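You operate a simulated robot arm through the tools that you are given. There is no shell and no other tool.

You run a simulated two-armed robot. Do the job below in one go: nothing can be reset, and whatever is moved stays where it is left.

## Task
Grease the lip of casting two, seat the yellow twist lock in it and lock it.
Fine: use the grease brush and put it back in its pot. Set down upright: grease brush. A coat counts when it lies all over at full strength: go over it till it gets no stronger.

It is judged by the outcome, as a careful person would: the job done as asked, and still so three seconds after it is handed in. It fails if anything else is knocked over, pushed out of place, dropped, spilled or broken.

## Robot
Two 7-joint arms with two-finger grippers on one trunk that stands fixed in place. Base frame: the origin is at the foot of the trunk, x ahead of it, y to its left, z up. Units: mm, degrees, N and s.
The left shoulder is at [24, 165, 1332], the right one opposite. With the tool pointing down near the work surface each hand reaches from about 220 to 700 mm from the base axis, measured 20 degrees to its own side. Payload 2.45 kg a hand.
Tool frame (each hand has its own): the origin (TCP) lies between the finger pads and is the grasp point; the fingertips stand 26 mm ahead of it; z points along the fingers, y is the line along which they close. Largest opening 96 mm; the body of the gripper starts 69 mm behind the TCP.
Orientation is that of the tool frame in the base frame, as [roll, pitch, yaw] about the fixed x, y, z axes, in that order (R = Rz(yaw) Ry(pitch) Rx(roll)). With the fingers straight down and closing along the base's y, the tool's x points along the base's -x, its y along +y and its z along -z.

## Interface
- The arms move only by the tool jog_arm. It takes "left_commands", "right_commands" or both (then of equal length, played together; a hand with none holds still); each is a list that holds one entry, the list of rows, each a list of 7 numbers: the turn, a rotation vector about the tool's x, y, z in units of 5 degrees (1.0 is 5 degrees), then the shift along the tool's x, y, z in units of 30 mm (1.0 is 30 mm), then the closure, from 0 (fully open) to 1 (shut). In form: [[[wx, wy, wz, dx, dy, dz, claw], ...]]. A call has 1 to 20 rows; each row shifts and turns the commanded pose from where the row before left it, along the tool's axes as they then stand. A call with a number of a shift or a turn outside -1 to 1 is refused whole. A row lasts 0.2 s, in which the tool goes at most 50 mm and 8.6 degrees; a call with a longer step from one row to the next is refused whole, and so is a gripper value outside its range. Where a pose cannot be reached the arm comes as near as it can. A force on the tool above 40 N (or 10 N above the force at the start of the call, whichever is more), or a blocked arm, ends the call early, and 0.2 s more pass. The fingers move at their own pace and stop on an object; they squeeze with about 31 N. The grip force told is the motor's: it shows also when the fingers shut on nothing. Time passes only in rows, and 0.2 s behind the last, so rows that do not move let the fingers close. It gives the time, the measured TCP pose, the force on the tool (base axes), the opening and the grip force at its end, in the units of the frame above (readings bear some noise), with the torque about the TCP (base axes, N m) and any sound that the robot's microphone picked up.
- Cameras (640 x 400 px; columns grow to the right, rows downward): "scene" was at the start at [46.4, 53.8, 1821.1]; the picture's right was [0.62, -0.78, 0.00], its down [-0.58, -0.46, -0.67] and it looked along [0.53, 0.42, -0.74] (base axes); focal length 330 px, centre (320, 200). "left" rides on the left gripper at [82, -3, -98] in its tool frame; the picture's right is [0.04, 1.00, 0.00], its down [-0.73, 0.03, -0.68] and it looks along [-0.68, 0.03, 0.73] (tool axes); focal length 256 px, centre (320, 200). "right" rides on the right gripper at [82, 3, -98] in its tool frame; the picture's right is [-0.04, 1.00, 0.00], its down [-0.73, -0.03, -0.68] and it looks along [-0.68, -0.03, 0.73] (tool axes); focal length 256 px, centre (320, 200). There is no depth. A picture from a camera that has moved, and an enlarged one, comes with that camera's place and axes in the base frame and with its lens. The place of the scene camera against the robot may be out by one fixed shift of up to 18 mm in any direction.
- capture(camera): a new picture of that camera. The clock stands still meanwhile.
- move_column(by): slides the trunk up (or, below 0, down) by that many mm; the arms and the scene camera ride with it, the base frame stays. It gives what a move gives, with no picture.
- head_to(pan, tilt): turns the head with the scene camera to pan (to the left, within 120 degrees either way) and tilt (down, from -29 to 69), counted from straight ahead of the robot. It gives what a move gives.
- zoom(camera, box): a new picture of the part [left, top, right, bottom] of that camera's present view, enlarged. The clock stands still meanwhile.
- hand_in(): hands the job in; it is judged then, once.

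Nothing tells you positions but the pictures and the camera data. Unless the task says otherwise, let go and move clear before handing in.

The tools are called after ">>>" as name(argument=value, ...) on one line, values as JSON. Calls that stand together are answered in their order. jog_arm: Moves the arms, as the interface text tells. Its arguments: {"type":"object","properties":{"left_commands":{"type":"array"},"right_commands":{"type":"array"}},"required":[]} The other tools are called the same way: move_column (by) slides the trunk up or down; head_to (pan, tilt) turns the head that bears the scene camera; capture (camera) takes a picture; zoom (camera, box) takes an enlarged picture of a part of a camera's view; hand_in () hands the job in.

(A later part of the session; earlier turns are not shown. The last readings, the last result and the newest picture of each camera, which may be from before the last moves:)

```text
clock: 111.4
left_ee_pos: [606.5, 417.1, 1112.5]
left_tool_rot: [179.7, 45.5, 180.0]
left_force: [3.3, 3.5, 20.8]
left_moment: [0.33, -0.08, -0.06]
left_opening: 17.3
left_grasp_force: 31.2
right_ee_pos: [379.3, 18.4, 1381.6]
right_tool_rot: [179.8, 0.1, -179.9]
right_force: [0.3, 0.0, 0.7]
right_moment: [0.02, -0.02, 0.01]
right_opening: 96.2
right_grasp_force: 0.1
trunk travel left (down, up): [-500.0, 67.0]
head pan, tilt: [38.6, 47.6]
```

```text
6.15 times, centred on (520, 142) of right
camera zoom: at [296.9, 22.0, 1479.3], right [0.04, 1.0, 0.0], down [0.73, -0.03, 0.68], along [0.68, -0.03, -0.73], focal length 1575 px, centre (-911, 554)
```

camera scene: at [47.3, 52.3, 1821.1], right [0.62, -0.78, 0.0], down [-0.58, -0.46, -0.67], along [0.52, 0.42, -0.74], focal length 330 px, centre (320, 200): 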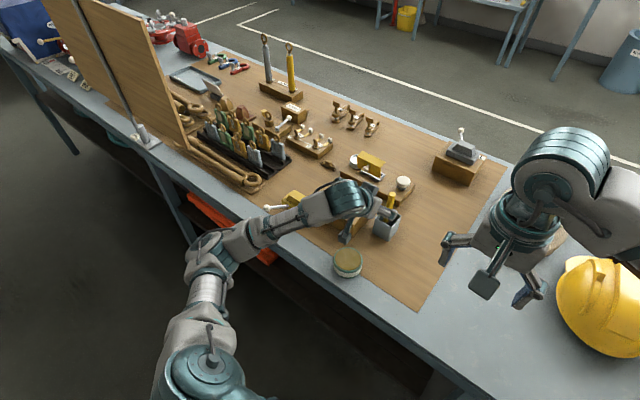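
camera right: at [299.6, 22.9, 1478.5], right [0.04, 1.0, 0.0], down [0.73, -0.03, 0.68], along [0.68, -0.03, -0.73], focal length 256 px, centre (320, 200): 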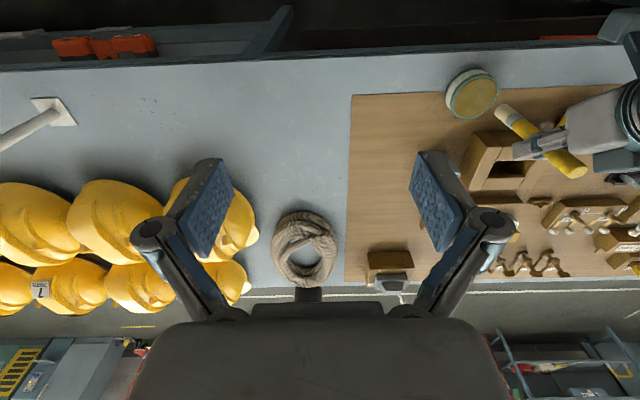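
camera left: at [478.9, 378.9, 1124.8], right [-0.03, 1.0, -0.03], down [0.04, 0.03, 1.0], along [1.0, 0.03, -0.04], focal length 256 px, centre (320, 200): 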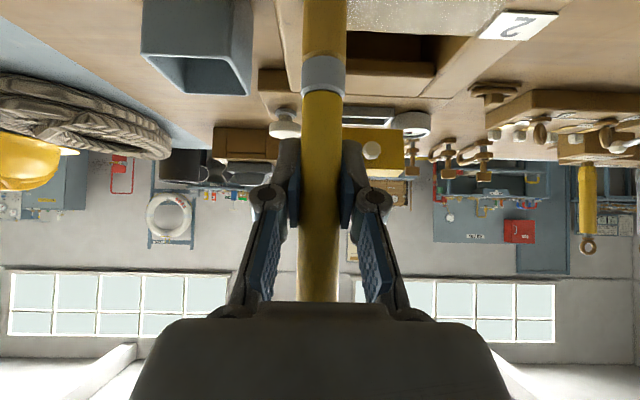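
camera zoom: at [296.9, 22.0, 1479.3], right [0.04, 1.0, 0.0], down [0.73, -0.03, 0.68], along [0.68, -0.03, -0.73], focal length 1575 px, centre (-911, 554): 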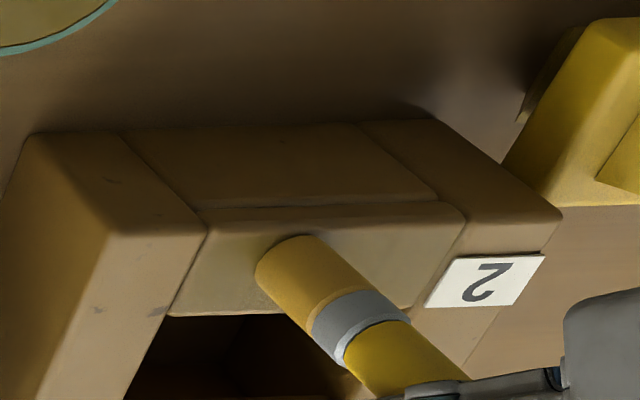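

Now I feel the slab: about 20 N when commanded 3 mm below the contact height (contact at TCP z≈1113). I ease off to a light press and stroke over the slab with real contact.

>>> jog_arm(left_commands=[[[0, 0, 0, -0.06, 0, -0.06, 1], [0, 0, 0, 0, -0.36, 0, 1], [0, 0, 0, 0, -0.36, 0, 1], [0, 0, 0, 0, -0.36, 0, 1], [0, 0, 0, 0, 0.396, 0, 1], [0, 0, 0, 0, 0.396, 0, 1], [0, 0, 0, 0, 0.396, 0, 1], [0, 0, 0, 0, 0.396, 0, 1], [0, 0, 0, 0, 0, 0, 1]]])

>>> zoom(camera="left", box=[220, 0, 420, 125])

```text
clock: 113.4
left_ee_pos: [606.7, 432.1, 1112.3]
left_tool_rot: [-180.0, 45.0, -179.9]
left_force: [-0.2, 0.5, -0.2]
left_moment: [-0.02, 0.01, -0.01]
left_opening: 17.2
left_grasp_force: 30.8
right_ee_pos: [380.6, 19.3, 1381.3]
right_tool_rot: [179.9, 0.0, 180.0]
right_force: [-0.3, -0.3, 0.9]
right_moment: [-0.01, -0.03, 0.01]
right_opening: 96.0
right_grasp_force: 0.0
trunk travel left (down, up): [-500.0, 67.0]
head pan, tilt: [38.6, 47.6]
```

```text
3.20 times, centred on (320, 62) of left
camera zoom: at [479.0, 429.0, 1124.0], right [-0.03, 1.0, -0.03], down [0.04, 0.03, 1.0], along [1.0, 0.03, -0.04], focal length 819 px, centre (320, 640)
```

zoom: 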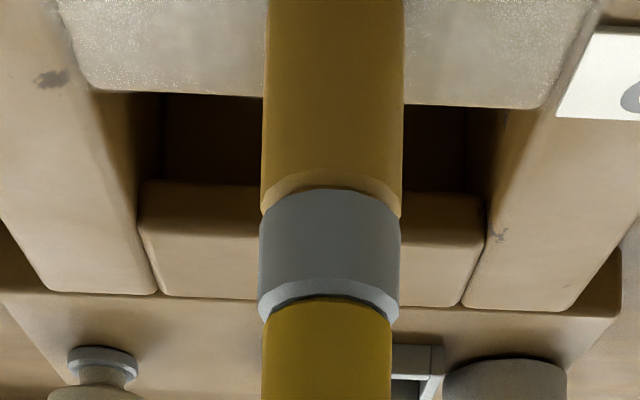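

>>> jog_arm(left_commands=[[[0, 0, 0, 0.03, 0.35, 0.03, 1], [0, 0, 0, 0, 0.4, 0, 1], [0, 0, 0, 0, 0.4, 0, 1], [0, 0, 0, 0, 0.4, 0, 1], [0, 0, 0, -0.165, 0, 0.165, 1], [0, 0, 0, 0.01, -0.4, 0.01, 1], [0, 0, 0, 0, -0.4, 0, 1], [0, 0, 0, 0, -0.4, 0, 1], [0, 0, 0, 0, -0.4, 0, 1], [0, 0, 0, 0, -0.4, 0, 1], [0, 0, 0, 0, -0.4, 0, 1], [0, 0, 0, 0, -0.4, 0, 1], [0, 0, 0, 0, -0.4, 0, 1], [0, 0, 0, -0.165, 0, 0.165, 1], [0, 0, 0, 0.01, 0.4, 0.01, 1], [0, 0, 0, 0, 0.4, 0, 1], [0, 0, 0, 0, 0.4, 0, 1], [0, 0, 0, 0, 0.4, 0, 1], [0, 0, 0, 0, 0, 0, 1]]])

>>> zoom(camera="left", box=[220, 0, 420, 125])

>>> zoom(camera="right", box=[480, 110, 560, 175])

```text
clock: 117.4
left_ee_pos: [620.4, 431.1, 1112.1]
left_tool_rot: [179.9, 45.1, 180.0]
left_force: [0.2, -1.6, 8.5]
left_moment: [-0.12, 0.07, 0.03]
left_opening: 17.2
left_grasp_force: 31.0
right_ee_pos: [379.0, 18.0, 1381.8]
right_tool_rot: [180.0, 0.1, -180.0]
right_force: [0.6, -0.6, -0.3]
right_moment: [-0.01, -0.02, 0.0]
right_opening: 95.9
right_grasp_force: 0.1
trunk travel left (down, up): [-500.0, 67.0]
head pan, tilt: [38.6, 47.6]
```

```text
3.20 times, centred on (320, 62) of left
camera zoom: at [492.2, 427.5, 1123.1], right [-0.03, 1.0, -0.03], down [0.04, 0.03, 1.0], along [1.0, 0.03, -0.04], focal length 819 px, centre (320, 640)
```

zoom: 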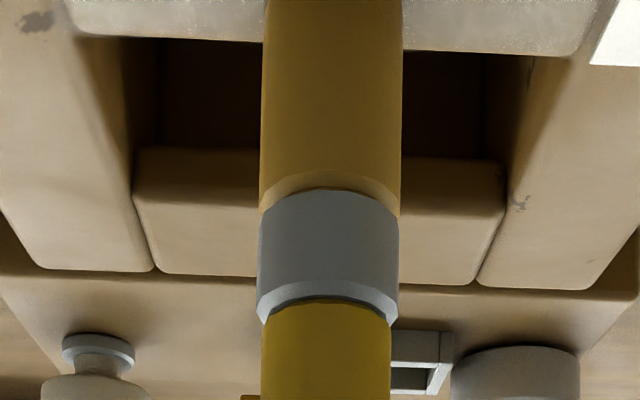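

```text
6.15 times, centred on (520, 142) of right
camera zoom: at [298.2, 22.3, 1478.9], right [0.04, 1.0, 0.0], down [0.73, -0.03, 0.68], along [0.68, -0.03, -0.73], focal length 1575 px, centre (-911, 554)
```

zoom: 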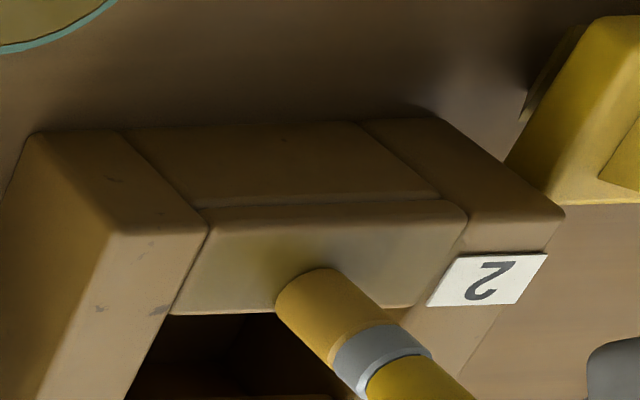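

Real contact now (8.5 N). I continue covering the slab systematically at this pressure.

>>> jog_arm(left_commands=[[[0, 0, 0, 0, 0.4, 0, 1], [0, 0, 0, 0, 0.4, 0, 1], [0, 0, 0, 0, 0.4, 0, 1], [0, 0, 0, 0, 0.4, 0, 1], [0, 0, 0, 0.175, 0, -0.155, 1], [0, 0, 0, 0, -0.4, 0, 1], [0, 0, 0, 0, -0.4, 0, 1], [0, 0, 0, 0, -0.4, 0, 1], [0, 0, 0, 0, -0.4, 0, 1], [0, 0, 0, 0, -0.4, 0, 1], [0, 0, 0, 0, -0.4, 0, 1], [0, 0, 0, 0, -0.4, 0, 1], [0, 0, 0, 0, -0.4, 0, 1], [0, 0, 0, 0.175, 0, -0.155, 1], [0, 0, 0, 0, 0.4, 0, 1], [0, 0, 0, 0, 0.4, 0, 1], [0, 0, 0, 0, 0.4, 0, 1], [0, 0, 0, 0, 0.4, 0, 1]]])

>>> jog_arm(left_commands=[[[0, 0, 0, 0, 0.4, 0, 1], [0, 0, 0, 0, 0.4, 0, 1], [0, 0, 0, 0, 0.4, 0, 1], [0, 0, 0, 0, 0.4, 0, 1], [0, 0, 0, 0.175, 0, -0.155, 1], [0, 0, 0, 0, -0.4, 0, 1], [0, 0, 0, 0, -0.4, 0, 1], [0, 0, 0, 0, -0.4, 0, 1], [0, 0, 0, 0, -0.4, 0, 1], [0, 0, 0, 0, -0.4, 0, 1], [0, 0, 0, 0, -0.4, 0, 1], [0, 0, 0, 0, -0.4, 0, 1], [0, 0, 0, 0, -0.4, 0, 1], [0, 0, 0, 0.175, 0, -0.155, 1], [0, 0, 0, 0, 0.4, 0, 1], [0, 0, 0, 0, 0.4, 0, 1], [0, 0, 0, 0, 0.4, 0, 1], [0, 0, 0, 0, 0.4, 0, 1]]])

>>> zoom(camera="left", box=[220, 0, 420, 125])

>>> zoom(camera="right", box=[480, 110, 560, 175])

```text
clock: 121.2
left_ee_pos: [606.8, 436.4, 1107.1]
left_tool_rot: [-179.7, 45.0, -179.7]
left_force: [0.4, 1.1, -0.6]
left_moment: [-0.03, -0.02, 0.0]
left_opening: 17.4
left_grasp_force: 30.7
right_ee_pos: [379.0, 25.2, 1381.8]
right_tool_rot: [-179.7, 0.1, 179.9]
right_force: [0.2, 0.5, 0.3]
right_moment: [0.06, -0.04, -0.02]
right_opening: 96.0
right_grasp_force: 0.0
trunk travel left (down, up): [-500.0, 67.0]
head pan, tilt: [38.6, 47.6]
```

```text
clock: 125.0
left_ee_pos: [593.3, 433.4, 1108.4]
left_tool_rot: [-180.0, 45.0, -179.8]
left_force: [0.3, 0.2, -0.6]
left_moment: [-0.01, 0.01, 0.01]
left_opening: 17.5
left_grasp_force: 31.2
right_ee_pos: [380.1, 19.9, 1381.2]
right_tool_rot: [179.9, 0.2, 180.0]
right_force: [-0.1, 0.6, -0.2]
right_moment: [-0.01, -0.01, -0.04]
right_opening: 95.8
right_grasp_force: 0.1
trunk travel left (down, up): [-500.0, 67.0]
head pan, tilt: [38.6, 47.6]
```

```text
3.20 times, centred on (320, 62) of left
camera zoom: at [464.8, 429.2, 1120.2], right [-0.03, 1.0, -0.03], down [0.04, 0.03, 1.0], along [1.0, 0.03, -0.04], focal length 819 px, centre (320, 640)
```

zoom: 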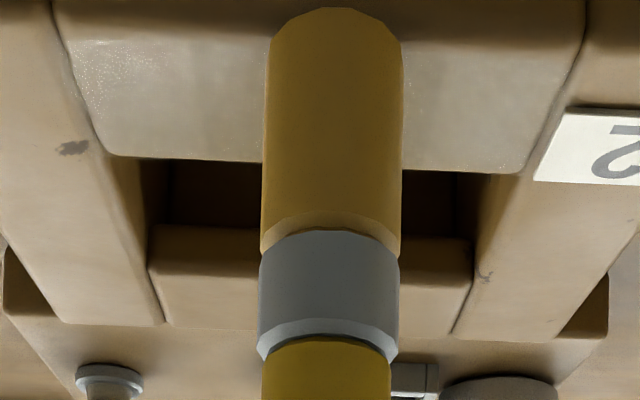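

```text
6.15 times, centred on (520, 142) of right
camera zoom: at [298.7, 23.6, 1478.7], right [0.04, 1.0, 0.0], down [0.73, -0.03, 0.68], along [0.68, -0.03, -0.73], focal length 1575 px, centre (-911, 554)
```

zoom: 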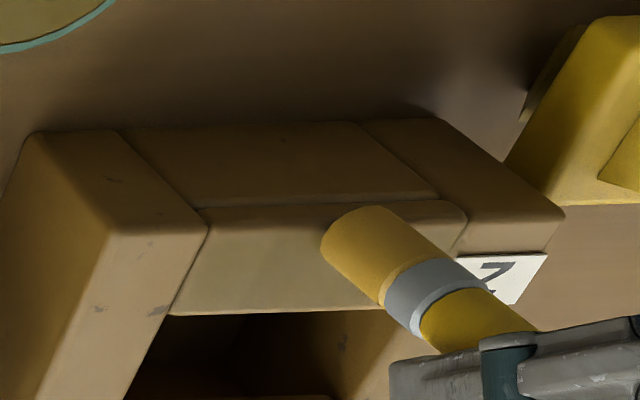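

>>> zoom(camera="left", box=[230, 0, 320, 60])

>>> zoom(camera="left", box=[330, 0, 420, 60])

>>> zoom(camera="scene", box=[310, 170, 390, 230])

```text
6.67 times, centred on (275, 30) of left
camera zoom: at [464.8, 429.2, 1120.2], right [-0.03, 1.0, -0.03], down [0.04, 0.03, 1.0], along [1.0, 0.03, -0.04], focal length 1707 px, centre (620, 1333)
```

zoom: 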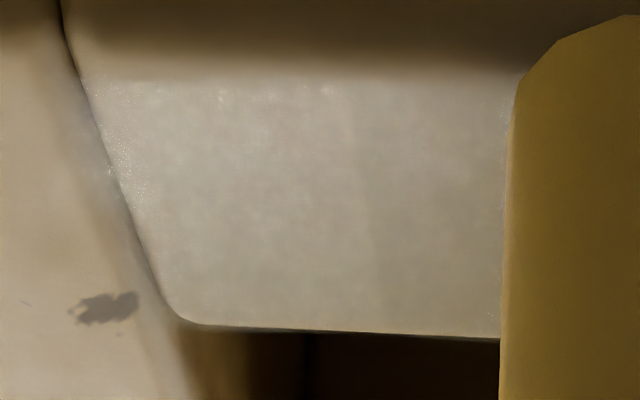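

```text
6.67 times, centred on (375, 30) of left
camera zoom: at [464.8, 429.2, 1120.2], right [-0.03, 1.0, -0.03], down [0.04, 0.03, 1.0], along [1.0, 0.03, -0.04], focal length 1707 px, centre (-47, 1333)
```

zoom: 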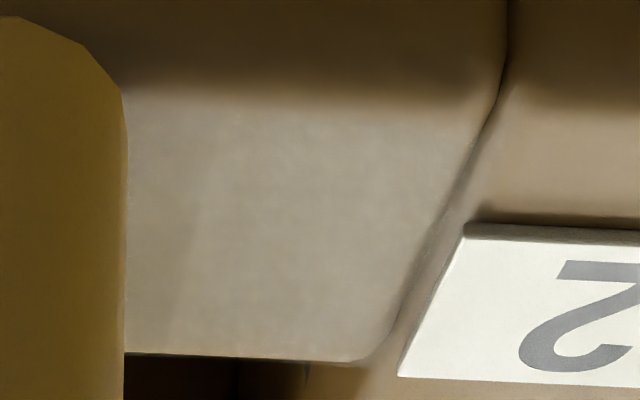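

```text
6.67 times, centred on (350, 200) of scene
camera zoom: at [47.7, 53.6, 1821.0], right [0.62, -0.78, 0.0], down [-0.58, -0.46, -0.67], along [0.52, 0.42, -0.74], focal length 2203 px, centre (120, 200)
```

zoom: 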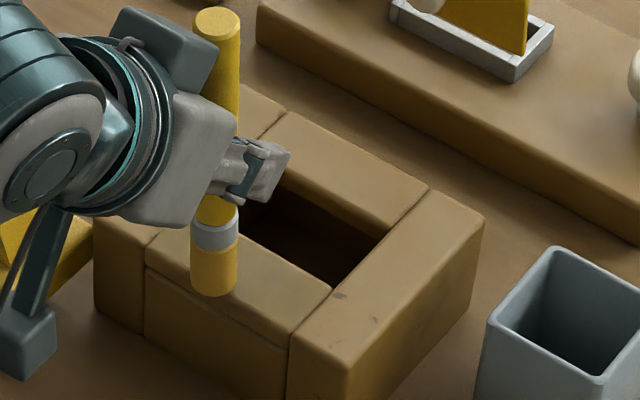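

The coat shows faint cell-to-cell differences, so I keep going with contact passes, lowering a hair each line so contact is kept.

>>> jog_arm(left_commands=[[[0, 0, 0, 0, 0.4, 0, 1], [0, 0, 0, 0, 0.4, 0, 1], [0, 0, 0, 0, 0.4, 0, 1], [0, 0, 0, 0, 0.4, 0, 1], [0, 0, 0, -0.145, 0, 0.185, 1], [0, 0, 0, 0, -0.4, 0, 1], [0, 0, 0, 0, -0.4, 0, 1], [0, 0, 0, 0, -0.4, 0, 1], [0, 0, 0, 0, -0.4, 0, 1], [0, 0, 0, 0, -0.4, 0, 1], [0, 0, 0, 0, -0.4, 0, 1], [0, 0, 0, 0, -0.4, 0, 1], [0, 0, 0, 0, -0.4, 0, 1], [0, 0, 0, -0.155, 0, 0.175, 1], [0, 0, 0, 0, 0.4, 0, 1], [0, 0, 0, 0, 0.4, 0, 1], [0, 0, 0, 0, 0.4, 0, 1], [0, 0, 0, 0, 0.4, 0, 1]]])

>>> jog_arm(left_commands=[[[0, 0, 0, 0, 0.4, 0, 1], [0, 0, 0, 0, 0.4, 0, 1], [0, 0, 0, 0, 0.4, 0, 1], [0, 0, 0, 0, 0.4, 0, 1], [0, 0, 0, -0.155, 0, 0.175, 1], [0, 0, 0, 0, -0.4, 0, 1], [0, 0, 0, 0, -0.4, 0, 1], [0, 0, 0, 0, -0.4, 0, 1], [0, 0, 0, 0, -0.4, 0, 1], [0, 0, 0, 0, -0.4, 0, 1], [0, 0, 0, 0, -0.4, 0, 1], [0, 0, 0, 0, -0.4, 0, 1], [0, 0, 0, 0, -0.4, 0, 1], [0, 0, 0, -0.155, 0, 0.175, 1], [0, 0, 0, 0, 0.4, 0, 1], [0, 0, 0, 0, 0.4, 0, 1], [0, 0, 0, 0, 0.4, 0, 1], [0, 0, 0, 0, 0.4, 0, 1]]])

>>> zoom(camera="left", box=[220, 0, 420, 125])

>>> zoom(camera="right", box=[480, 110, 560, 175])

```text
clock: 128.8
left_ee_pos: [606.0, 432.5, 1107.7]
left_tool_rot: [180.0, 45.1, -180.0]
left_force: [-0.7, -0.6, -1.0]
left_moment: [0.01, -0.01, 0.0]
left_opening: 17.2
left_grasp_force: 31.4
right_ee_pos: [379.3, 19.7, 1380.7]
right_tool_rot: [-180.0, 0.1, 180.0]
right_force: [0.6, 0.5, 0.5]
right_moment: [-0.01, 0.01, -0.01]
right_opening: 96.0
right_grasp_force: 0.1
trunk travel left (down, up): [-500.0, 67.0]
head pan, tilt: [38.6, 47.6]
```

```text
clock: 132.6
left_ee_pos: [620.7, 431.9, 1107.3]
left_tool_rot: [-180.0, 45.0, 180.0]
left_force: [-0.9, 0.1, -0.5]
left_moment: [0.01, -0.05, 0.0]
left_opening: 17.2
left_grasp_force: 30.9
right_ee_pos: [379.7, 20.7, 1381.2]
right_tool_rot: [180.0, 0.1, -179.9]
right_force: [0.1, -0.2, 0.1]
right_moment: [0.01, -0.01, 0.0]
right_opening: 96.2
right_grasp_force: 0.1
trunk travel left (down, up): [-500.0, 67.0]
head pan, tilt: [38.6, 47.6]
```

```text
3.20 times, centred on (320, 62) of left
camera zoom: at [492.7, 428.7, 1118.2], right [-0.03, 1.0, -0.03], down [0.04, 0.03, 1.0], along [1.0, 0.03, -0.04], focal length 819 px, centre (320, 640)
```

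zoom: 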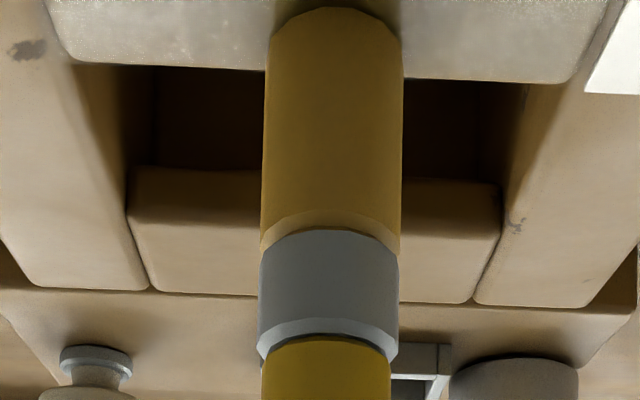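

```text
6.15 times, centred on (520, 142) of right
camera zoom: at [298.8, 23.6, 1478.7], right [0.04, 1.0, 0.0], down [0.73, -0.03, 0.68], along [0.68, -0.03, -0.73], focal length 1575 px, centre (-911, 554)
```

zoom: 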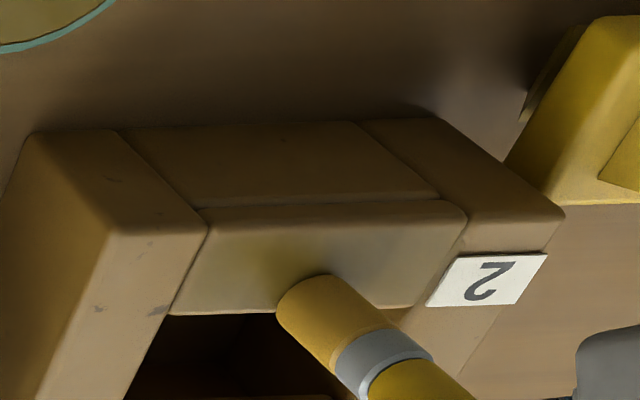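

>>> jog_arm(left_commands=[[[0, 0, 0, 0.13, 0, -0.11, 1], [0, 0, 0, 0.025, 0, 0.025, 1], [0, 0, 0, 0, 0, 0, 1]]])

>>> jog_arm(left_commands=[[[0, 0, 0, 0.025, 0, 0.025, 1], [0, 0, 0, 0, 0, 0, 1]]])

>>> jog_arm(left_commands=[[[0, 0, 0, 0.025, 0, 0.025, 1], [0, 0, 0, 0, 0, 0, 1]]])

```text
clock: 133.4
left_ee_pos: [614.9, 431.8, 1106.8]
left_tool_rot: [179.8, 45.2, -179.9]
left_force: [1.1, 0.6, 5.6]
left_moment: [-0.01, 0.02, 0.01]
left_opening: 17.5
left_grasp_force: 30.7
right_ee_pos: [380.7, 19.8, 1381.5]
right_tool_rot: [179.9, 0.1, 179.9]
right_force: [0.3, 0.6, 0.3]
right_moment: [-0.01, -0.01, 0.01]
right_opening: 95.9
right_grasp_force: 0.2
trunk travel left (down, up): [-500.0, 67.0]
head pan, tilt: [38.6, 47.6]
```

```text
clock: 134.0
left_ee_pos: [614.8, 431.5, 1106.1]
left_tool_rot: [179.8, 45.2, -179.9]
left_force: [-1.0, 2.6, 11.2]
left_moment: [0.12, 0.1, -0.02]
left_opening: 17.4
left_grasp_force: 31.0
right_ee_pos: [379.3, 18.6, 1382.0]
right_tool_rot: [179.9, 0.2, 180.0]
right_force: [-0.3, 0.2, 0.0]
right_moment: [0.0, -0.03, -0.01]
right_opening: 96.0
right_grasp_force: 0.0
trunk travel left (down, up): [-500.0, 67.0]
head pan, tilt: [38.6, 47.6]
```

```text
clock: 134.6
left_ee_pos: [616.0, 431.4, 1106.7]
left_tool_rot: [179.9, 45.3, -180.0]
left_force: [1.1, 2.8, 18.7]
left_moment: [0.16, 0.05, -0.02]
left_opening: 17.5
left_grasp_force: 31.3
right_ee_pos: [378.4, 18.0, 1381.4]
right_tool_rot: [179.8, 0.1, 179.9]
right_force: [-0.2, -1.0, -0.3]
right_moment: [-0.02, -0.01, -0.03]
right_opening: 96.0
right_grasp_force: 0.1
trunk travel left (down, up): [-500.0, 67.0]
head pan, tilt: [38.6, 47.6]
```

Contact is found again (stiffness ~6 N/mm at TCP z≈1107). I ease to ~8 N and stroke within the slab only, so the tip won't catch its edges.

>>> jog_arm(left_commands=[[[0, 0, 0, -0.04, 0, -0.04, 1], [0, 0, 0, 0, -0.39, 0, 1], [0, 0, 0, 0, -0.39, 0, 1], [0, 0, 0, 0, -0.39, 0, 1], [0, 0, 0, 0, 0.4, 0, 1], [0, 0, 0, 0, 0.4, 0, 1], [0, 0, 0, 0, 0.4, 0, 1], [0, 0, 0, 0, 0.4, 0, 1], [0, 0, 0, 0, 0.4, 0, 1], [0, 0, 0, 0, 0.4, 0, 1], [0, 0, 0, 0, 0, 0, 1]]])

>>> jog_arm(left_commands=[[[0, 0, 0, 0.17, 0, -0.16, 1], [0, 0, 0, 0, -0.4, 0, 1], [0, 0, 0, 0, -0.4, 0, 1], [0, 0, 0, 0, -0.4, 0, 1], [0, 0, 0, 0, -0.4, 0, 1], [0, 0, 0, 0, -0.4, 0, 1], [0, 0, 0, 0, -0.4, 0, 1], [0, 0, 0, 0, 0, 0, 1]]])

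>>> jog_arm(left_commands=[[[0, 0, 0, 0.18, 0, -0.15, 1], [0, 0, 0, 0, 0.4, 0, 1], [0, 0, 0, 0, 0.4, 0, 1], [0, 0, 0, 0, 0.4, 0, 1], [0, 0, 0, 0, 0.4, 0, 1], [0, 0, 0, 0, 0.4, 0, 1], [0, 0, 0, 0, 0.4, 0, 1], [0, 0, 0, 0, 0, 0, 1]]])

>>> zoom(camera="left", box=[220, 0, 420, 125])

>>> zoom(camera="right", box=[480, 110, 560, 175])

```text
clock: 137.0
left_ee_pos: [615.0, 465.6, 1105.5]
left_tool_rot: [179.9, 45.1, -179.9]
left_force: [-0.4, -4.5, 11.7]
left_moment: [-0.3, 0.18, 0.0]
left_opening: 17.2
left_grasp_force: 31.3
right_ee_pos: [378.1, 18.4, 1381.7]
right_tool_rot: [179.8, 0.1, -180.0]
right_force: [0.2, -0.1, 0.5]
right_moment: [0.03, -0.04, 0.0]
right_opening: 95.8
right_grasp_force: 0.0
trunk travel left (down, up): [-500.0, 67.0]
head pan, tilt: [38.6, 47.6]
```

```text
clock: 138.8
left_ee_pos: [609.2, 398.9, 1106.5]
left_tool_rot: [180.0, 45.2, -179.9]
left_force: [-0.2, 4.1, 13.8]
left_moment: [0.37, 0.18, -0.04]
left_opening: 17.4
left_grasp_force: 31.0
right_ee_pos: [379.1, 20.6, 1380.8]
right_tool_rot: [179.9, 0.0, 180.0]
right_force: [-0.4, -0.6, 0.0]
right_moment: [0.02, -0.03, -0.02]
right_opening: 95.9
right_grasp_force: 0.0
trunk travel left (down, up): [-500.0, 67.0]
head pan, tilt: [38.6, 47.6]
```

```text
clock: 140.6
left_ee_pos: [600.1, 466.5, 1106.0]
left_tool_rot: [179.9, 45.2, -180.0]
left_force: [-0.6, -4.4, 15.3]
left_moment: [-0.33, 0.22, 0.04]
left_opening: 17.3
left_grasp_force: 30.8
right_ee_pos: [379.6, 16.3, 1381.2]
right_tool_rot: [179.8, 0.1, -179.9]
right_force: [-0.1, -0.3, -0.1]
right_moment: [-0.01, 0.01, 0.02]
right_opening: 96.0
right_grasp_force: 0.1
trunk travel left (down, up): [-500.0, 67.0]
head pan, tilt: [38.6, 47.6]
```

```text
3.20 times, centred on (320, 62) of left
camera zoom: at [472.7, 462.8, 1116.6], right [-0.03, 1.0, -0.03], down [0.04, 0.03, 1.0], along [1.0, 0.03, -0.04], focal length 819 px, centre (320, 640)
```

zoom: 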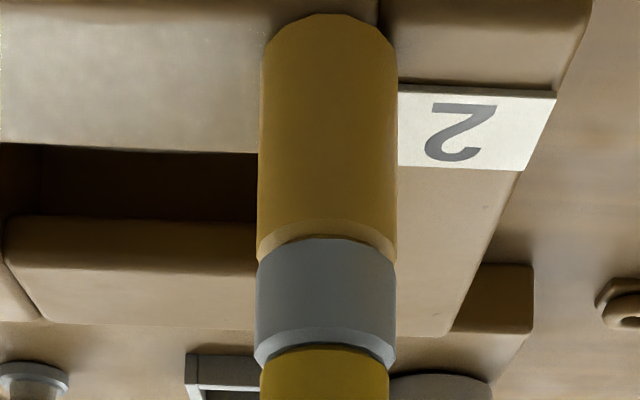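

```text
6.15 times, centred on (520, 142) of right
camera zoom: at [297.3, 20.5, 1479.0], right [0.04, 1.0, 0.0], down [0.73, -0.03, 0.68], along [0.68, -0.02, -0.73], focal length 1575 px, centre (-911, 554)
```

zoom: 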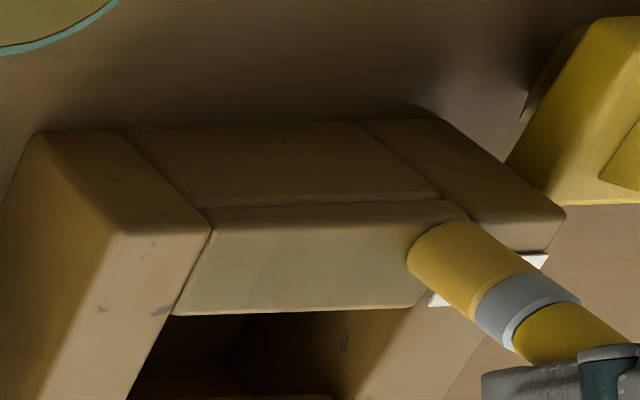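

Now the strokes have true contact (12–15 N normal, ~4 N drag). I repeat across the whole width of the slab.

>>> jog_arm(left_commands=[[[0, 0, 0, 0.14, 0, -0.14, 1], [0, 0, 0, 0, -0.48, 0, 1], [0, 0, 0, 0, -0.48, 0, 1], [0, 0, 0, 0, -0.48, 0, 1], [0, 0, 0, 0, -0.48, 0, 1], [0, 0, 0, 0, -0.48, 0, 1], [0, 0, 0, -0.2, 0, 0.22, 1], [0, 0, 0, 0, 0.48, 0, 1], [0, 0, 0, 0, 0.48, 0, 1], [0, 0, 0, 0, 0.48, 0, 1], [0, 0, 0, 0, 0.48, 0, 1], [0, 0, 0, 0, 0.48, 0, 1], [0, 0, 0, -0.16, 0, 0.18, 1], [0, 0, 0, 0, -0.48, 0, 1], [0, 0, 0, 0, -0.48, 0, 1], [0, 0, 0, 0, -0.48, 0, 1], [0, 0, 0, 0, -0.48, 0, 1], [0, 0, 0, 0, -0.48, 0, 1], [0, 0, 0, 0, 0, 0, 1]]])

>>> jog_arm(left_commands=[[[0, 0, 0, -0.16, 0, 0.17, 1], [0, 0, 0, 0, 0.48, 0, 1], [0, 0, 0, 0, 0.48, 0, 1], [0, 0, 0, 0, 0.48, 0, 1], [0, 0, 0, 0, 0.48, 0, 1], [0, 0, 0, 0, 0.48, 0, 1], [0, 0, 0, -0.12, 0, 0.13, 1], [0, 0, 0, 0, -0.48, 0, 1], [0, 0, 0, 0, -0.48, 0, 1], [0, 0, 0, 0, -0.48, 0, 1], [0, 0, 0, 0, -0.48, 0, 1], [0, 0, 0, 0, -0.48, 0, 1], [0, 0, 0, 0, 0, 0, 1]]])

>>> zoom(camera="left", box=[220, 0, 420, 125])

>>> zoom(camera="right", box=[480, 110, 560, 175])

```text
clock: 144.6
left_ee_pos: [610.7, 396.5, 1104.5]
left_tool_rot: [180.0, 45.2, -180.0]
left_force: [0.4, 3.0, 16.5]
left_moment: [0.2, 0.1, 0.0]
left_opening: 17.8
left_grasp_force: 31.8
right_ee_pos: [378.5, 19.7, 1382.0]
right_tool_rot: [179.9, 0.2, -180.0]
right_force: [-0.4, -0.4, 0.6]
right_moment: [0.0, 0.03, 0.02]
right_opening: 96.0
right_grasp_force: 0.0
trunk travel left (down, up): [-500.0, 67.0]
head pan, tilt: [38.6, 47.6]
```

```text
clock: 147.4
left_ee_pos: [624.5, 396.3, 1104.0]
left_tool_rot: [-179.8, 44.9, -179.9]
left_force: [-0.5, -0.2, 4.1]
left_moment: [0.01, 0.1, 0.0]
left_opening: 17.7
left_grasp_force: 30.9
right_ee_pos: [380.3, 19.3, 1380.9]
right_tool_rot: [-179.9, 0.0, 180.0]
right_force: [-0.9, 1.0, -0.1]
right_moment: [-0.03, -0.03, -0.01]
right_opening: 96.1
right_grasp_force: 0.0
trunk travel left (down, up): [-500.0, 67.0]
head pan, tilt: [38.6, 47.6]
```

```text
3.20 times, centred on (320, 62) of left
camera zoom: at [496.0, 392.5, 1115.0], right [-0.03, 1.0, -0.03], down [0.04, 0.03, 1.0], along [1.0, 0.03, -0.04], focal length 819 px, centre (320, 640)
```

zoom: 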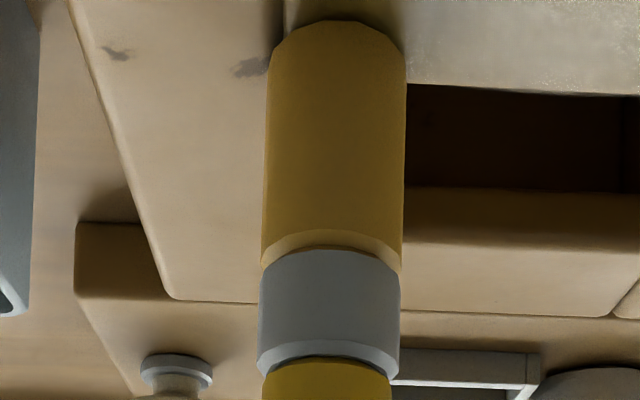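

```text
6.15 times, centred on (520, 142) of right
camera zoom: at [298.3, 23.1, 1478.8], right [0.04, 1.0, 0.0], down [0.73, -0.03, 0.68], along [0.68, -0.03, -0.73], focal length 1575 px, centre (-911, 554)
```

zoom: 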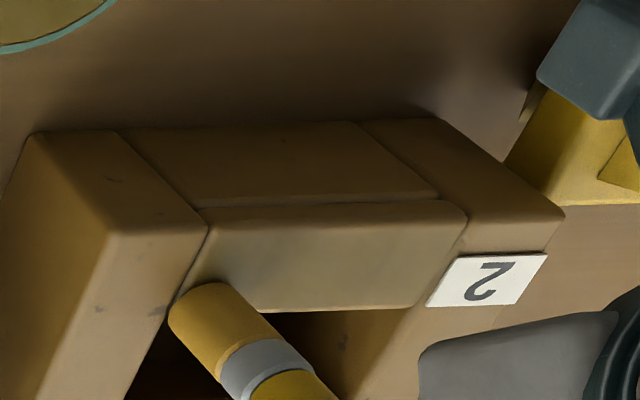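

I now test the far bar with true contact force, to be sure whether it takes grease.

>>> jog_arm(left_commands=[[[0, 0, 0, -0.4, 0, -0.4, 1], [0, 0, 0, -0.707, 0.2, 0.707, 1], [0, 0, 0, -0.707, 0.2, 0.707, 1], [0, 0, 0, 0, 0, 0, 1], [0, 0, 0, 0.3, 0, 0.3, 1], [0, 0, 0, 0.08, 0, 0.08, 1], [0, 0, 0, 0, 0, 0, 1]]])

>>> jog_arm(left_commands=[[[0, 0, 0, 0.04, 0, 0.04, 1], [0, 0, 0, 0, 0, 0, 1]]])

```text
clock: 149.0
left_ee_pos: [684.8, 408.9, 1103.2]
left_tool_rot: [180.0, 45.1, -180.0]
left_force: [0.6, 1.0, -0.9]
left_moment: [-0.02, -0.02, 0.0]
left_opening: 17.3
left_grasp_force: 30.6
right_ee_pos: [381.0, 19.6, 1381.3]
right_tool_rot: [179.9, 0.1, -180.0]
right_force: [0.1, -0.8, -0.5]
right_moment: [0.0, 0.0, 0.02]
right_opening: 95.9
right_grasp_force: 0.1
trunk travel left (down, up): [-500.0, 67.0]
head pan, tilt: [38.6, 47.6]
```

```text
clock: 149.6
left_ee_pos: [683.6, 408.0, 1103.3]
left_tool_rot: [179.9, 45.2, -179.8]
left_force: [0.7, 0.3, 5.9]
left_moment: [0.09, 0.04, -0.02]
left_opening: 17.6
left_grasp_force: 30.6
right_ee_pos: [379.3, 18.6, 1380.8]
right_tool_rot: [179.9, 0.2, -180.0]
right_force: [0.3, -0.3, -0.1]
right_moment: [-0.03, -0.01, 0.01]
right_opening: 96.1
right_grasp_force: 0.0
trunk travel left (down, up): [-500.0, 67.0]
head pan, tilt: [38.6, 47.6]
```

>>> jog_arm(left_commands=[[[0, 0, 0, 0.025, 0, 0.025, 1], [0, 0, 0, 0, 0.4, 0, 1], [0, 0, 0, 0, 0.4, 0, 1], [0, 0, 0, 0, 0.4, 0, 1], [0, 0, 0, 0, 0.4, 0, 1], [0, 0, 0, 0, -0.4, 0, 1], [0, 0, 0, 0, -0.4, 0, 1], [0, 0, 0, 0, -0.4, 0, 1], [0, 0, 0, 0, -0.4, 0, 1], [0, 0, 0, 0, 0.4, 0, 1], [0, 0, 0, 0, 0.4, 0, 1], [0, 0, 0, 0, 0.4, 0, 1], [0, 0, 0, 0, 0.4, 0, 1], [0, 0, 0, 0, 0, 0, 1]]])

>>> zoom(camera="left", box=[180, 0, 460, 125])

>>> zoom(camera="right", box=[480, 130, 560, 195])

```text
clock: 152.6
left_ee_pos: [681.8, 456.5, 1102.5]
left_tool_rot: [179.7, 45.2, 179.9]
left_force: [-0.5, -1.1, 13.9]
left_moment: [-0.07, 0.19, 0.0]
left_opening: 17.5
left_grasp_force: 31.6
right_ee_pos: [380.1, 18.5, 1381.7]
right_tool_rot: [179.9, 0.1, 179.9]
right_force: [-0.3, 0.0, 0.8]
right_moment: [0.01, -0.02, 0.0]
right_opening: 96.2
right_grasp_force: 0.1
trunk travel left (down, up): [-500.0, 67.0]
head pan, tilt: [38.6, 47.6]
```

```text
2.29 times, centred on (320, 62) of left
camera zoom: at [553.8, 452.8, 1113.7], right [-0.03, 1.0, -0.03], down [0.04, 0.03, 1.0], along [1.0, 0.03, -0.04], focal length 585 px, centre (320, 514)
```

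zoom: 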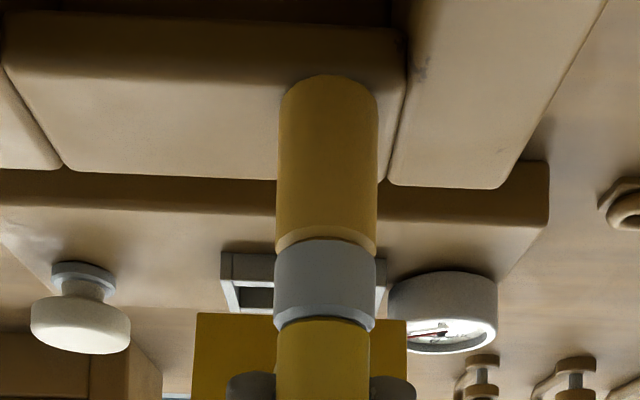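

```text
6.15 times, centred on (520, 162) of right
camera zoom: at [297.5, 21.5, 1479.0], right [0.04, 1.0, 0.0], down [0.73, -0.03, 0.68], along [0.68, -0.03, -0.73], focal length 1575 px, centre (-911, 431)
```

zoom: 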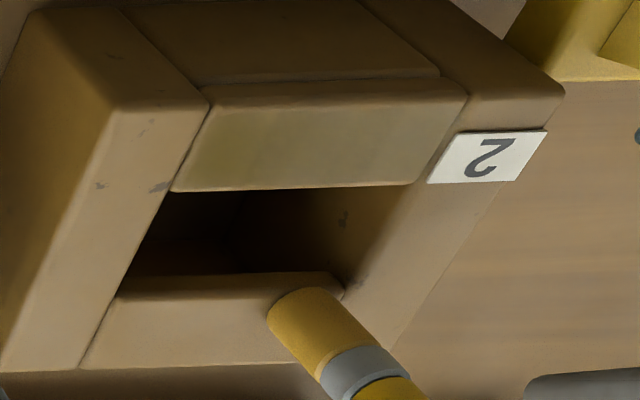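

The far bar takes no grease even under firm contact, so the lip is the near slab. I move the brush to the same pose as an earlier picture (600, 482, 1123) to compare the coat under identical conditions.

>>> jog_arm(left_commands=[[[0, 0, 0, -0.49, 0, -0.49, 1], [0, 0, 0, 0.64, 0.29, -0.64, 1], [0, 0, 0, 0.64, 0.29, -0.64, 1], [0, 0, 0, 0.63, 0.29, -0.63, 1], [0, 0, 0, 0, 0, 0, 1], [0, 0, 0, 0, 0, 0, 1]]])

>>> zoom(camera="scene", box=[310, 170, 390, 230])

>>> zoom(camera="right", box=[480, 110, 560, 175])

```text
clock: 154.0
left_ee_pos: [602.9, 483.8, 1122.3]
left_tool_rot: [-180.0, 45.1, 180.0]
left_force: [0.6, 0.3, -1.6]
left_moment: [0.04, -0.01, -0.01]
left_opening: 17.4
left_grasp_force: 30.5
right_ee_pos: [382.4, 18.8, 1381.1]
right_tool_rot: [-180.0, 0.0, 180.0]
right_force: [0.2, 0.6, 0.8]
right_moment: [0.02, 0.01, -0.02]
right_opening: 96.3
right_grasp_force: 0.2
trunk travel left (down, up): [-500.0, 67.0]
head pan, tilt: [38.6, 47.6]
```

```text
6.67 times, centred on (350, 200) of scene
camera zoom: at [48.2, 53.4, 1821.0], right [0.62, -0.78, 0.0], down [-0.58, -0.46, -0.67], along [0.52, 0.42, -0.74], focal length 2203 px, centre (120, 200)
```

zoom: 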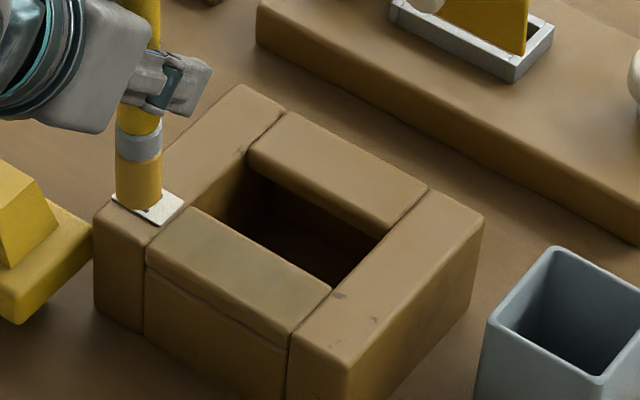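

```text
6.15 times, centred on (520, 142) of right
camera zoom: at [299.0, 23.4, 1478.7], right [0.04, 1.0, 0.0], down [0.73, -0.03, 0.68], along [0.68, -0.03, -0.73], focal length 1575 px, centre (-911, 554)
```

zoom: 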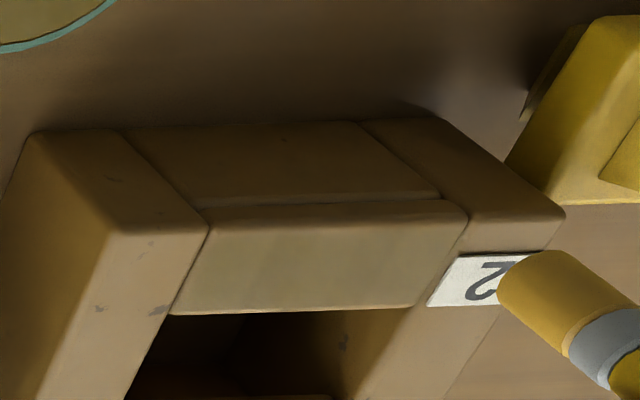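

>>> jog_arm(left_commands=[[[0, 0, 0, -0.46, 0, -0.46, 1], [0, 0, 0, 0.47, -1, -0.47, 1], [0, 0, 0, 0.47, -1, -0.47, 1], [0, 0, 0, 0.47, -1, -0.47, 1], [0, 0, 0, 0.47, -1, -0.47, 1], [0, 1, 0, 0, -0.9, -0.2, 1], [0, 1, 0, 0, -0.9, -0.2, 1], [0, 1, 0, 0, 0, -0.2, 1], [0, 1, 0, 0, 0, 0, 1], [0, 1, 0, 0, 0, 0, 1], [0, 1, 0, 0, 0, 0, 1], [0, 1, 0, 0, 0, 0, 1], [0, 1, 0, 0, 0, 0, 1], [0, 1, 0, 0, 0, 0, 1], [0, 0, 0, 0, 0, 0, 1], [0, 0, 0, 0, 0, 0, 1]]])

>>> zoom(camera="left", box=[350, 110, 500, 240])

>>> capture(camera="left")

```text
clock: 157.4
left_ee_pos: [512.4, 308.1, 1155.2]
left_tool_rot: [180.0, 0.0, -180.0]
left_force: [0.3, -0.9, -0.7]
left_moment: [-0.03, -0.04, -0.01]
left_opening: 17.3
left_grasp_force: 31.4
right_ee_pos: [380.7, 20.2, 1381.5]
right_tool_rot: [179.9, 0.1, 179.9]
right_force: [0.1, 0.3, 0.3]
right_moment: [0.0, 0.0, 0.02]
right_opening: 96.0
right_grasp_force: 0.1
trunk travel left (down, up): [-500.0, 67.0]
head pan, tilt: [38.6, 47.6]
```

```text
3.08 times, centred on (425, 175) of left
camera zoom: at [428.9, 305.1, 1252.2], right [-0.04, 1.0, 0.0], down [0.73, 0.03, 0.68], along [0.68, 0.03, -0.73], focal length 788 px, centre (-3, 277)
```

zoom: 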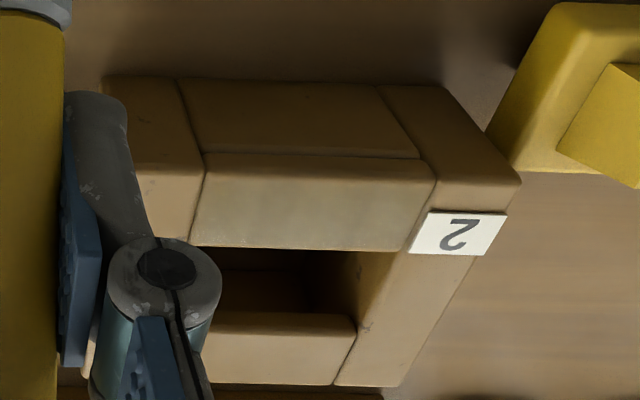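

```text
taken
camera left: at [428.9, 305.1, 1252.2], right [-0.04, 1.0, 0.0], down [0.73, 0.03, 0.68], along [0.68, 0.03, -0.73], focal length 256 px, centre (320, 200)
```

left: 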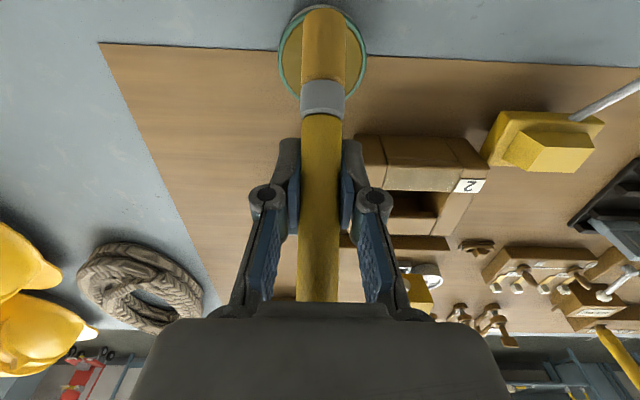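

>>> zoom(camera="left", box=[385, 140, 465, 175])

>>> zoom(camera="left", box=[280, 0, 370, 110])

```text
8.00 times, centred on (425, 158) of left
camera zoom: at [428.9, 305.1, 1252.2], right [-0.04, 1.0, 0.0], down [0.73, 0.03, 0.68], along [0.68, 0.03, -0.73], focal length 2048 px, centre (-520, 540)
```

zoom: 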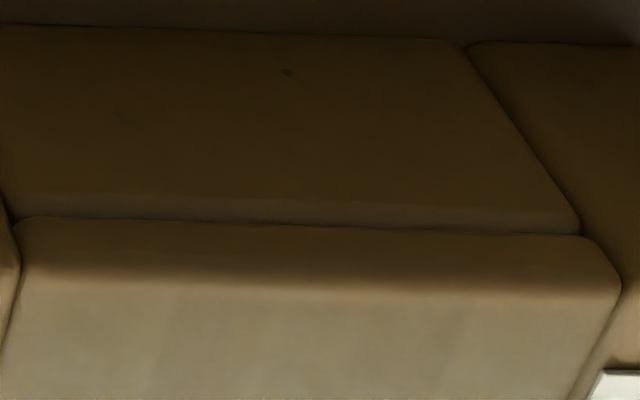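

```text
3.64 times, centred on (325, 55) of left
camera zoom: at [428.9, 305.1, 1252.2], right [-0.04, 1.0, 0.0], down [0.73, 0.03, 0.68], along [0.68, 0.03, -0.73], focal length 931 px, centre (302, 727)
```

zoom: 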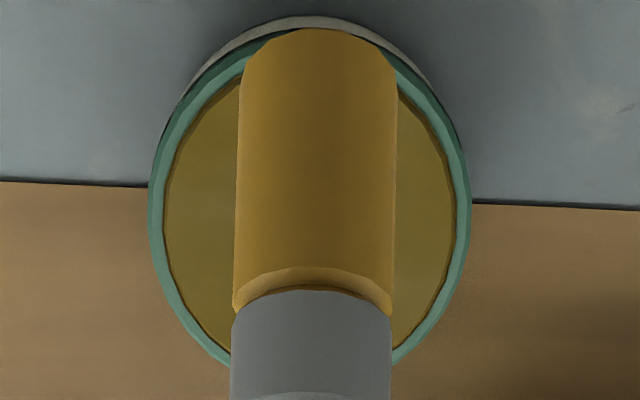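

>>> jog_arm(left_commands=[[[0, 0, 0, -0.367, 0.558, 0.667, 1], [0, 0, 0, -0.367, 0.558, 0.667, 1], [0, 0, 0, -0.367, 0.558, 0.667, 1], [0, 0, 0, -0.367, 0.558, 0.5, 1], [0, 0, 0, 0, 0, 0, 1], [0, 0, 0, 0, 0, 0, 1]]])

>>> capture(camera="left")

>>> zoom(camera="left", box=[350, 120, 490, 220])

```text
clock: 158.8
left_ee_pos: [556.2, 375.9, 1080.9]
left_tool_rot: [179.9, 0.2, -179.8]
left_force: [0.6, 0.7, -0.4]
left_moment: [0.01, 0.0, 0.0]
left_opening: 17.6
left_grasp_force: 30.9
right_ee_pos: [379.6, 19.3, 1381.2]
right_tool_rot: [179.9, 0.1, -180.0]
right_force: [-0.2, 0.1, 0.8]
right_moment: [0.0, 0.04, 0.01]
right_opening: 96.0
right_grasp_force: 0.1
trunk travel left (down, up): [-500.0, 67.0]
head pan, tilt: [38.6, 47.6]
```

```text
taken
camera left: at [474.2, 371.9, 1179.0], right [-0.04, 1.0, 0.0], down [0.73, 0.03, 0.68], along [0.68, 0.03, -0.73], focal length 256 px, centre (320, 200)
```

left: 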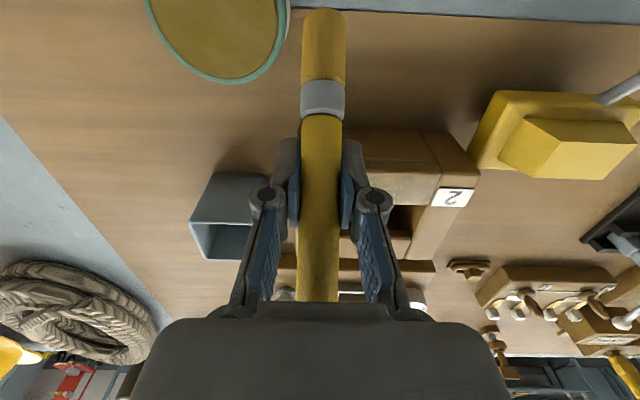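

```text
4.00 times, centred on (420, 170) of left
camera zoom: at [474.2, 371.9, 1179.0], right [-0.04, 1.0, 0.0], down [0.73, 0.03, 0.68], along [0.68, 0.03, -0.73], focal length 1024 px, centre (-80, 320)
```

zoom: 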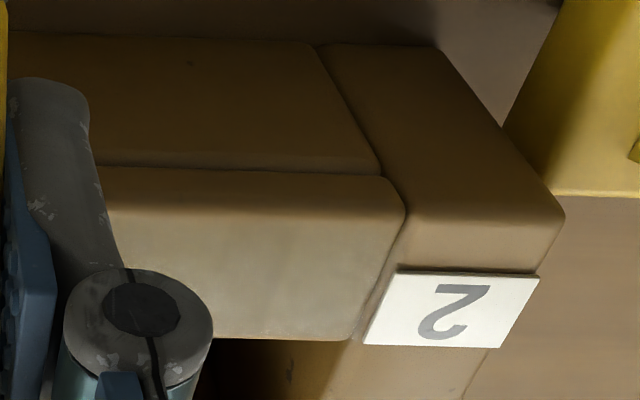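

The film is nearly even, with faint mottling. I'll do one more dip with light touch and a further full set of contact passes, then compare from this exact viewpoint.

>>> jog_arm(left_commands=[[[0, 0, 0, 0.517, -0.55, -0.825, 1], [0, 0, 0, 0.517, -0.55, -0.825, 1], [0, 0, 0, 0.517, -0.55, -0.825, 1], [0, 0, 0, 0.517, -0.55, -0.825, 1], [0, -1, 0, 0, 0, 0, 1], [0, -1, 0, 0, 0, 0, 1], [0, -1, 0, 0, 0, 0, 1], [0, -1, 0, 0, 0, 0, 1], [0, -1, 0, 0, 0, 0, 1], [0, -1, 0, 0, 0, 0, 1], [0, -1, 0, 0, 0, 0, 1], [0, -1, 0, 0, 0, 0, 1], [0, -1, 0, 0, 0, 0, 1], [0, 0, 0, 0.58, 0, 0.58, 1], [0, 0, 0, 0.58, 0, 0.58, 1], [0, 0, 0, 0.58, 0, 0.58, 1], [0, 0, 0, 0.56, 0, 0.56, 1], [0, 0, 0, 0, 0, 0, 1]]])

>>> zoom(camera="right", box=[430, 50, 550, 140])

```text
clock: 162.6
left_ee_pos: [493.8, 309.1, 1080.5]
left_tool_rot: [180.0, 45.1, -179.9]
left_force: [-0.4, -0.7, -0.9]
left_moment: [-0.01, 0.0, -0.01]
left_opening: 17.3
left_grasp_force: 31.1
right_ee_pos: [381.6, 19.3, 1380.4]
right_tool_rot: [180.0, 0.1, -179.9]
right_force: [0.4, 0.2, -0.5]
right_moment: [-0.01, 0.0, 0.01]
right_opening: 95.9
right_grasp_force: 0.0
trunk travel left (down, up): [-500.0, 67.0]
head pan, tilt: [38.6, 47.6]
```

```text
4.44 times, centred on (490, 95) of right
camera zoom: at [298.9, 23.2, 1478.7], right [0.04, 1.0, 0.0], down [0.73, -0.03, 0.68], along [0.68, -0.03, -0.73], focal length 1138 px, centre (-436, 667)
```

zoom: 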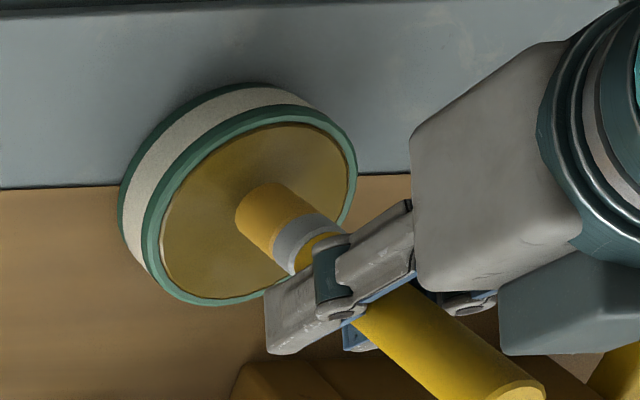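

>>> jog_arm(left_commands=[[[0, 0, 0, 0.06, 0, 0.06, 1], [0, 0, 0, 0, 0, 0, 1]]])

>>> jog_arm(left_commands=[[[0, 0, 0, 0.04, 0, 0.04, 1], [0, 0, 0, 0, 0, 0, 1]]])

```text
clock: 163.2
left_ee_pos: [494.5, 307.0, 1078.7]
left_tool_rot: [-180.0, 45.1, -179.9]
left_force: [-0.5, -0.2, 0.0]
left_moment: [0.0, 0.02, 0.0]
left_opening: 17.6
left_grasp_force: 30.7
right_ee_pos: [381.5, 20.4, 1380.1]
right_tool_rot: [180.0, 0.1, 180.0]
right_force: [-0.6, 0.6, 0.5]
right_moment: [0.0, 0.02, 0.0]
right_opening: 96.0
right_grasp_force: 0.1
trunk travel left (down, up): [-500.0, 67.0]
head pan, tilt: [38.6, 47.6]
```

```text
clock: 163.8
left_ee_pos: [493.6, 307.6, 1078.1]
left_tool_rot: [180.0, 45.0, -179.9]
left_force: [0.1, -0.6, -0.2]
left_moment: [-0.01, 0.0, 0.02]
left_opening: 17.5
left_grasp_force: 31.2
right_ee_pos: [380.0, 19.3, 1381.3]
right_tool_rot: [180.0, 0.1, -179.9]
right_force: [-0.4, -0.6, 0.4]
right_moment: [-0.02, -0.01, 0.01]
right_opening: 95.8
right_grasp_force: 0.1
trunk travel left (down, up): [-500.0, 67.0]
head pan, tilt: [38.6, 47.6]
```

>>> jog_arm(left_commands=[[[0, 0, 0, 0.05, 0, 0.05, 1], [0, 0, 0, 0, 0, 0, 1]]])

>>> jog_arm(left_commands=[[[0, 0, 0, 0.04, 0, 0.04, 1], [0, 0, 0, 0, 0, 0, 1]]])

```text
clock: 164.4
left_ee_pos: [493.7, 309.4, 1075.7]
left_tool_rot: [180.0, 45.1, -180.0]
left_force: [0.5, 0.2, 0.3]
left_moment: [0.0, 0.01, -0.02]
left_opening: 17.6
left_grasp_force: 31.1
right_ee_pos: [380.8, 18.9, 1381.3]
right_tool_rot: [-180.0, 0.1, -180.0]
right_force: [0.1, -0.2, -0.7]
right_moment: [0.0, 0.04, -0.03]
right_opening: 96.4
right_grasp_force: 0.1
trunk travel left (down, up): [-500.0, 67.0]
head pan, tilt: [38.6, 47.6]
```

```text
clock: 165.0
left_ee_pos: [494.6, 308.8, 1073.7]
left_tool_rot: [-180.0, 45.0, -179.9]
left_force: [-0.9, 0.2, -0.3]
left_moment: [-0.05, -0.01, -0.01]
left_opening: 17.4
left_grasp_force: 30.3
right_ee_pos: [380.5, 19.6, 1380.9]
right_tool_rot: [-180.0, 0.1, 179.9]
right_force: [0.2, 0.3, -0.2]
right_moment: [-0.02, -0.01, -0.01]
right_opening: 96.0
right_grasp_force: 0.1
trunk travel left (down, up): [-500.0, 67.0]
head pan, tilt: [38.6, 47.6]
```

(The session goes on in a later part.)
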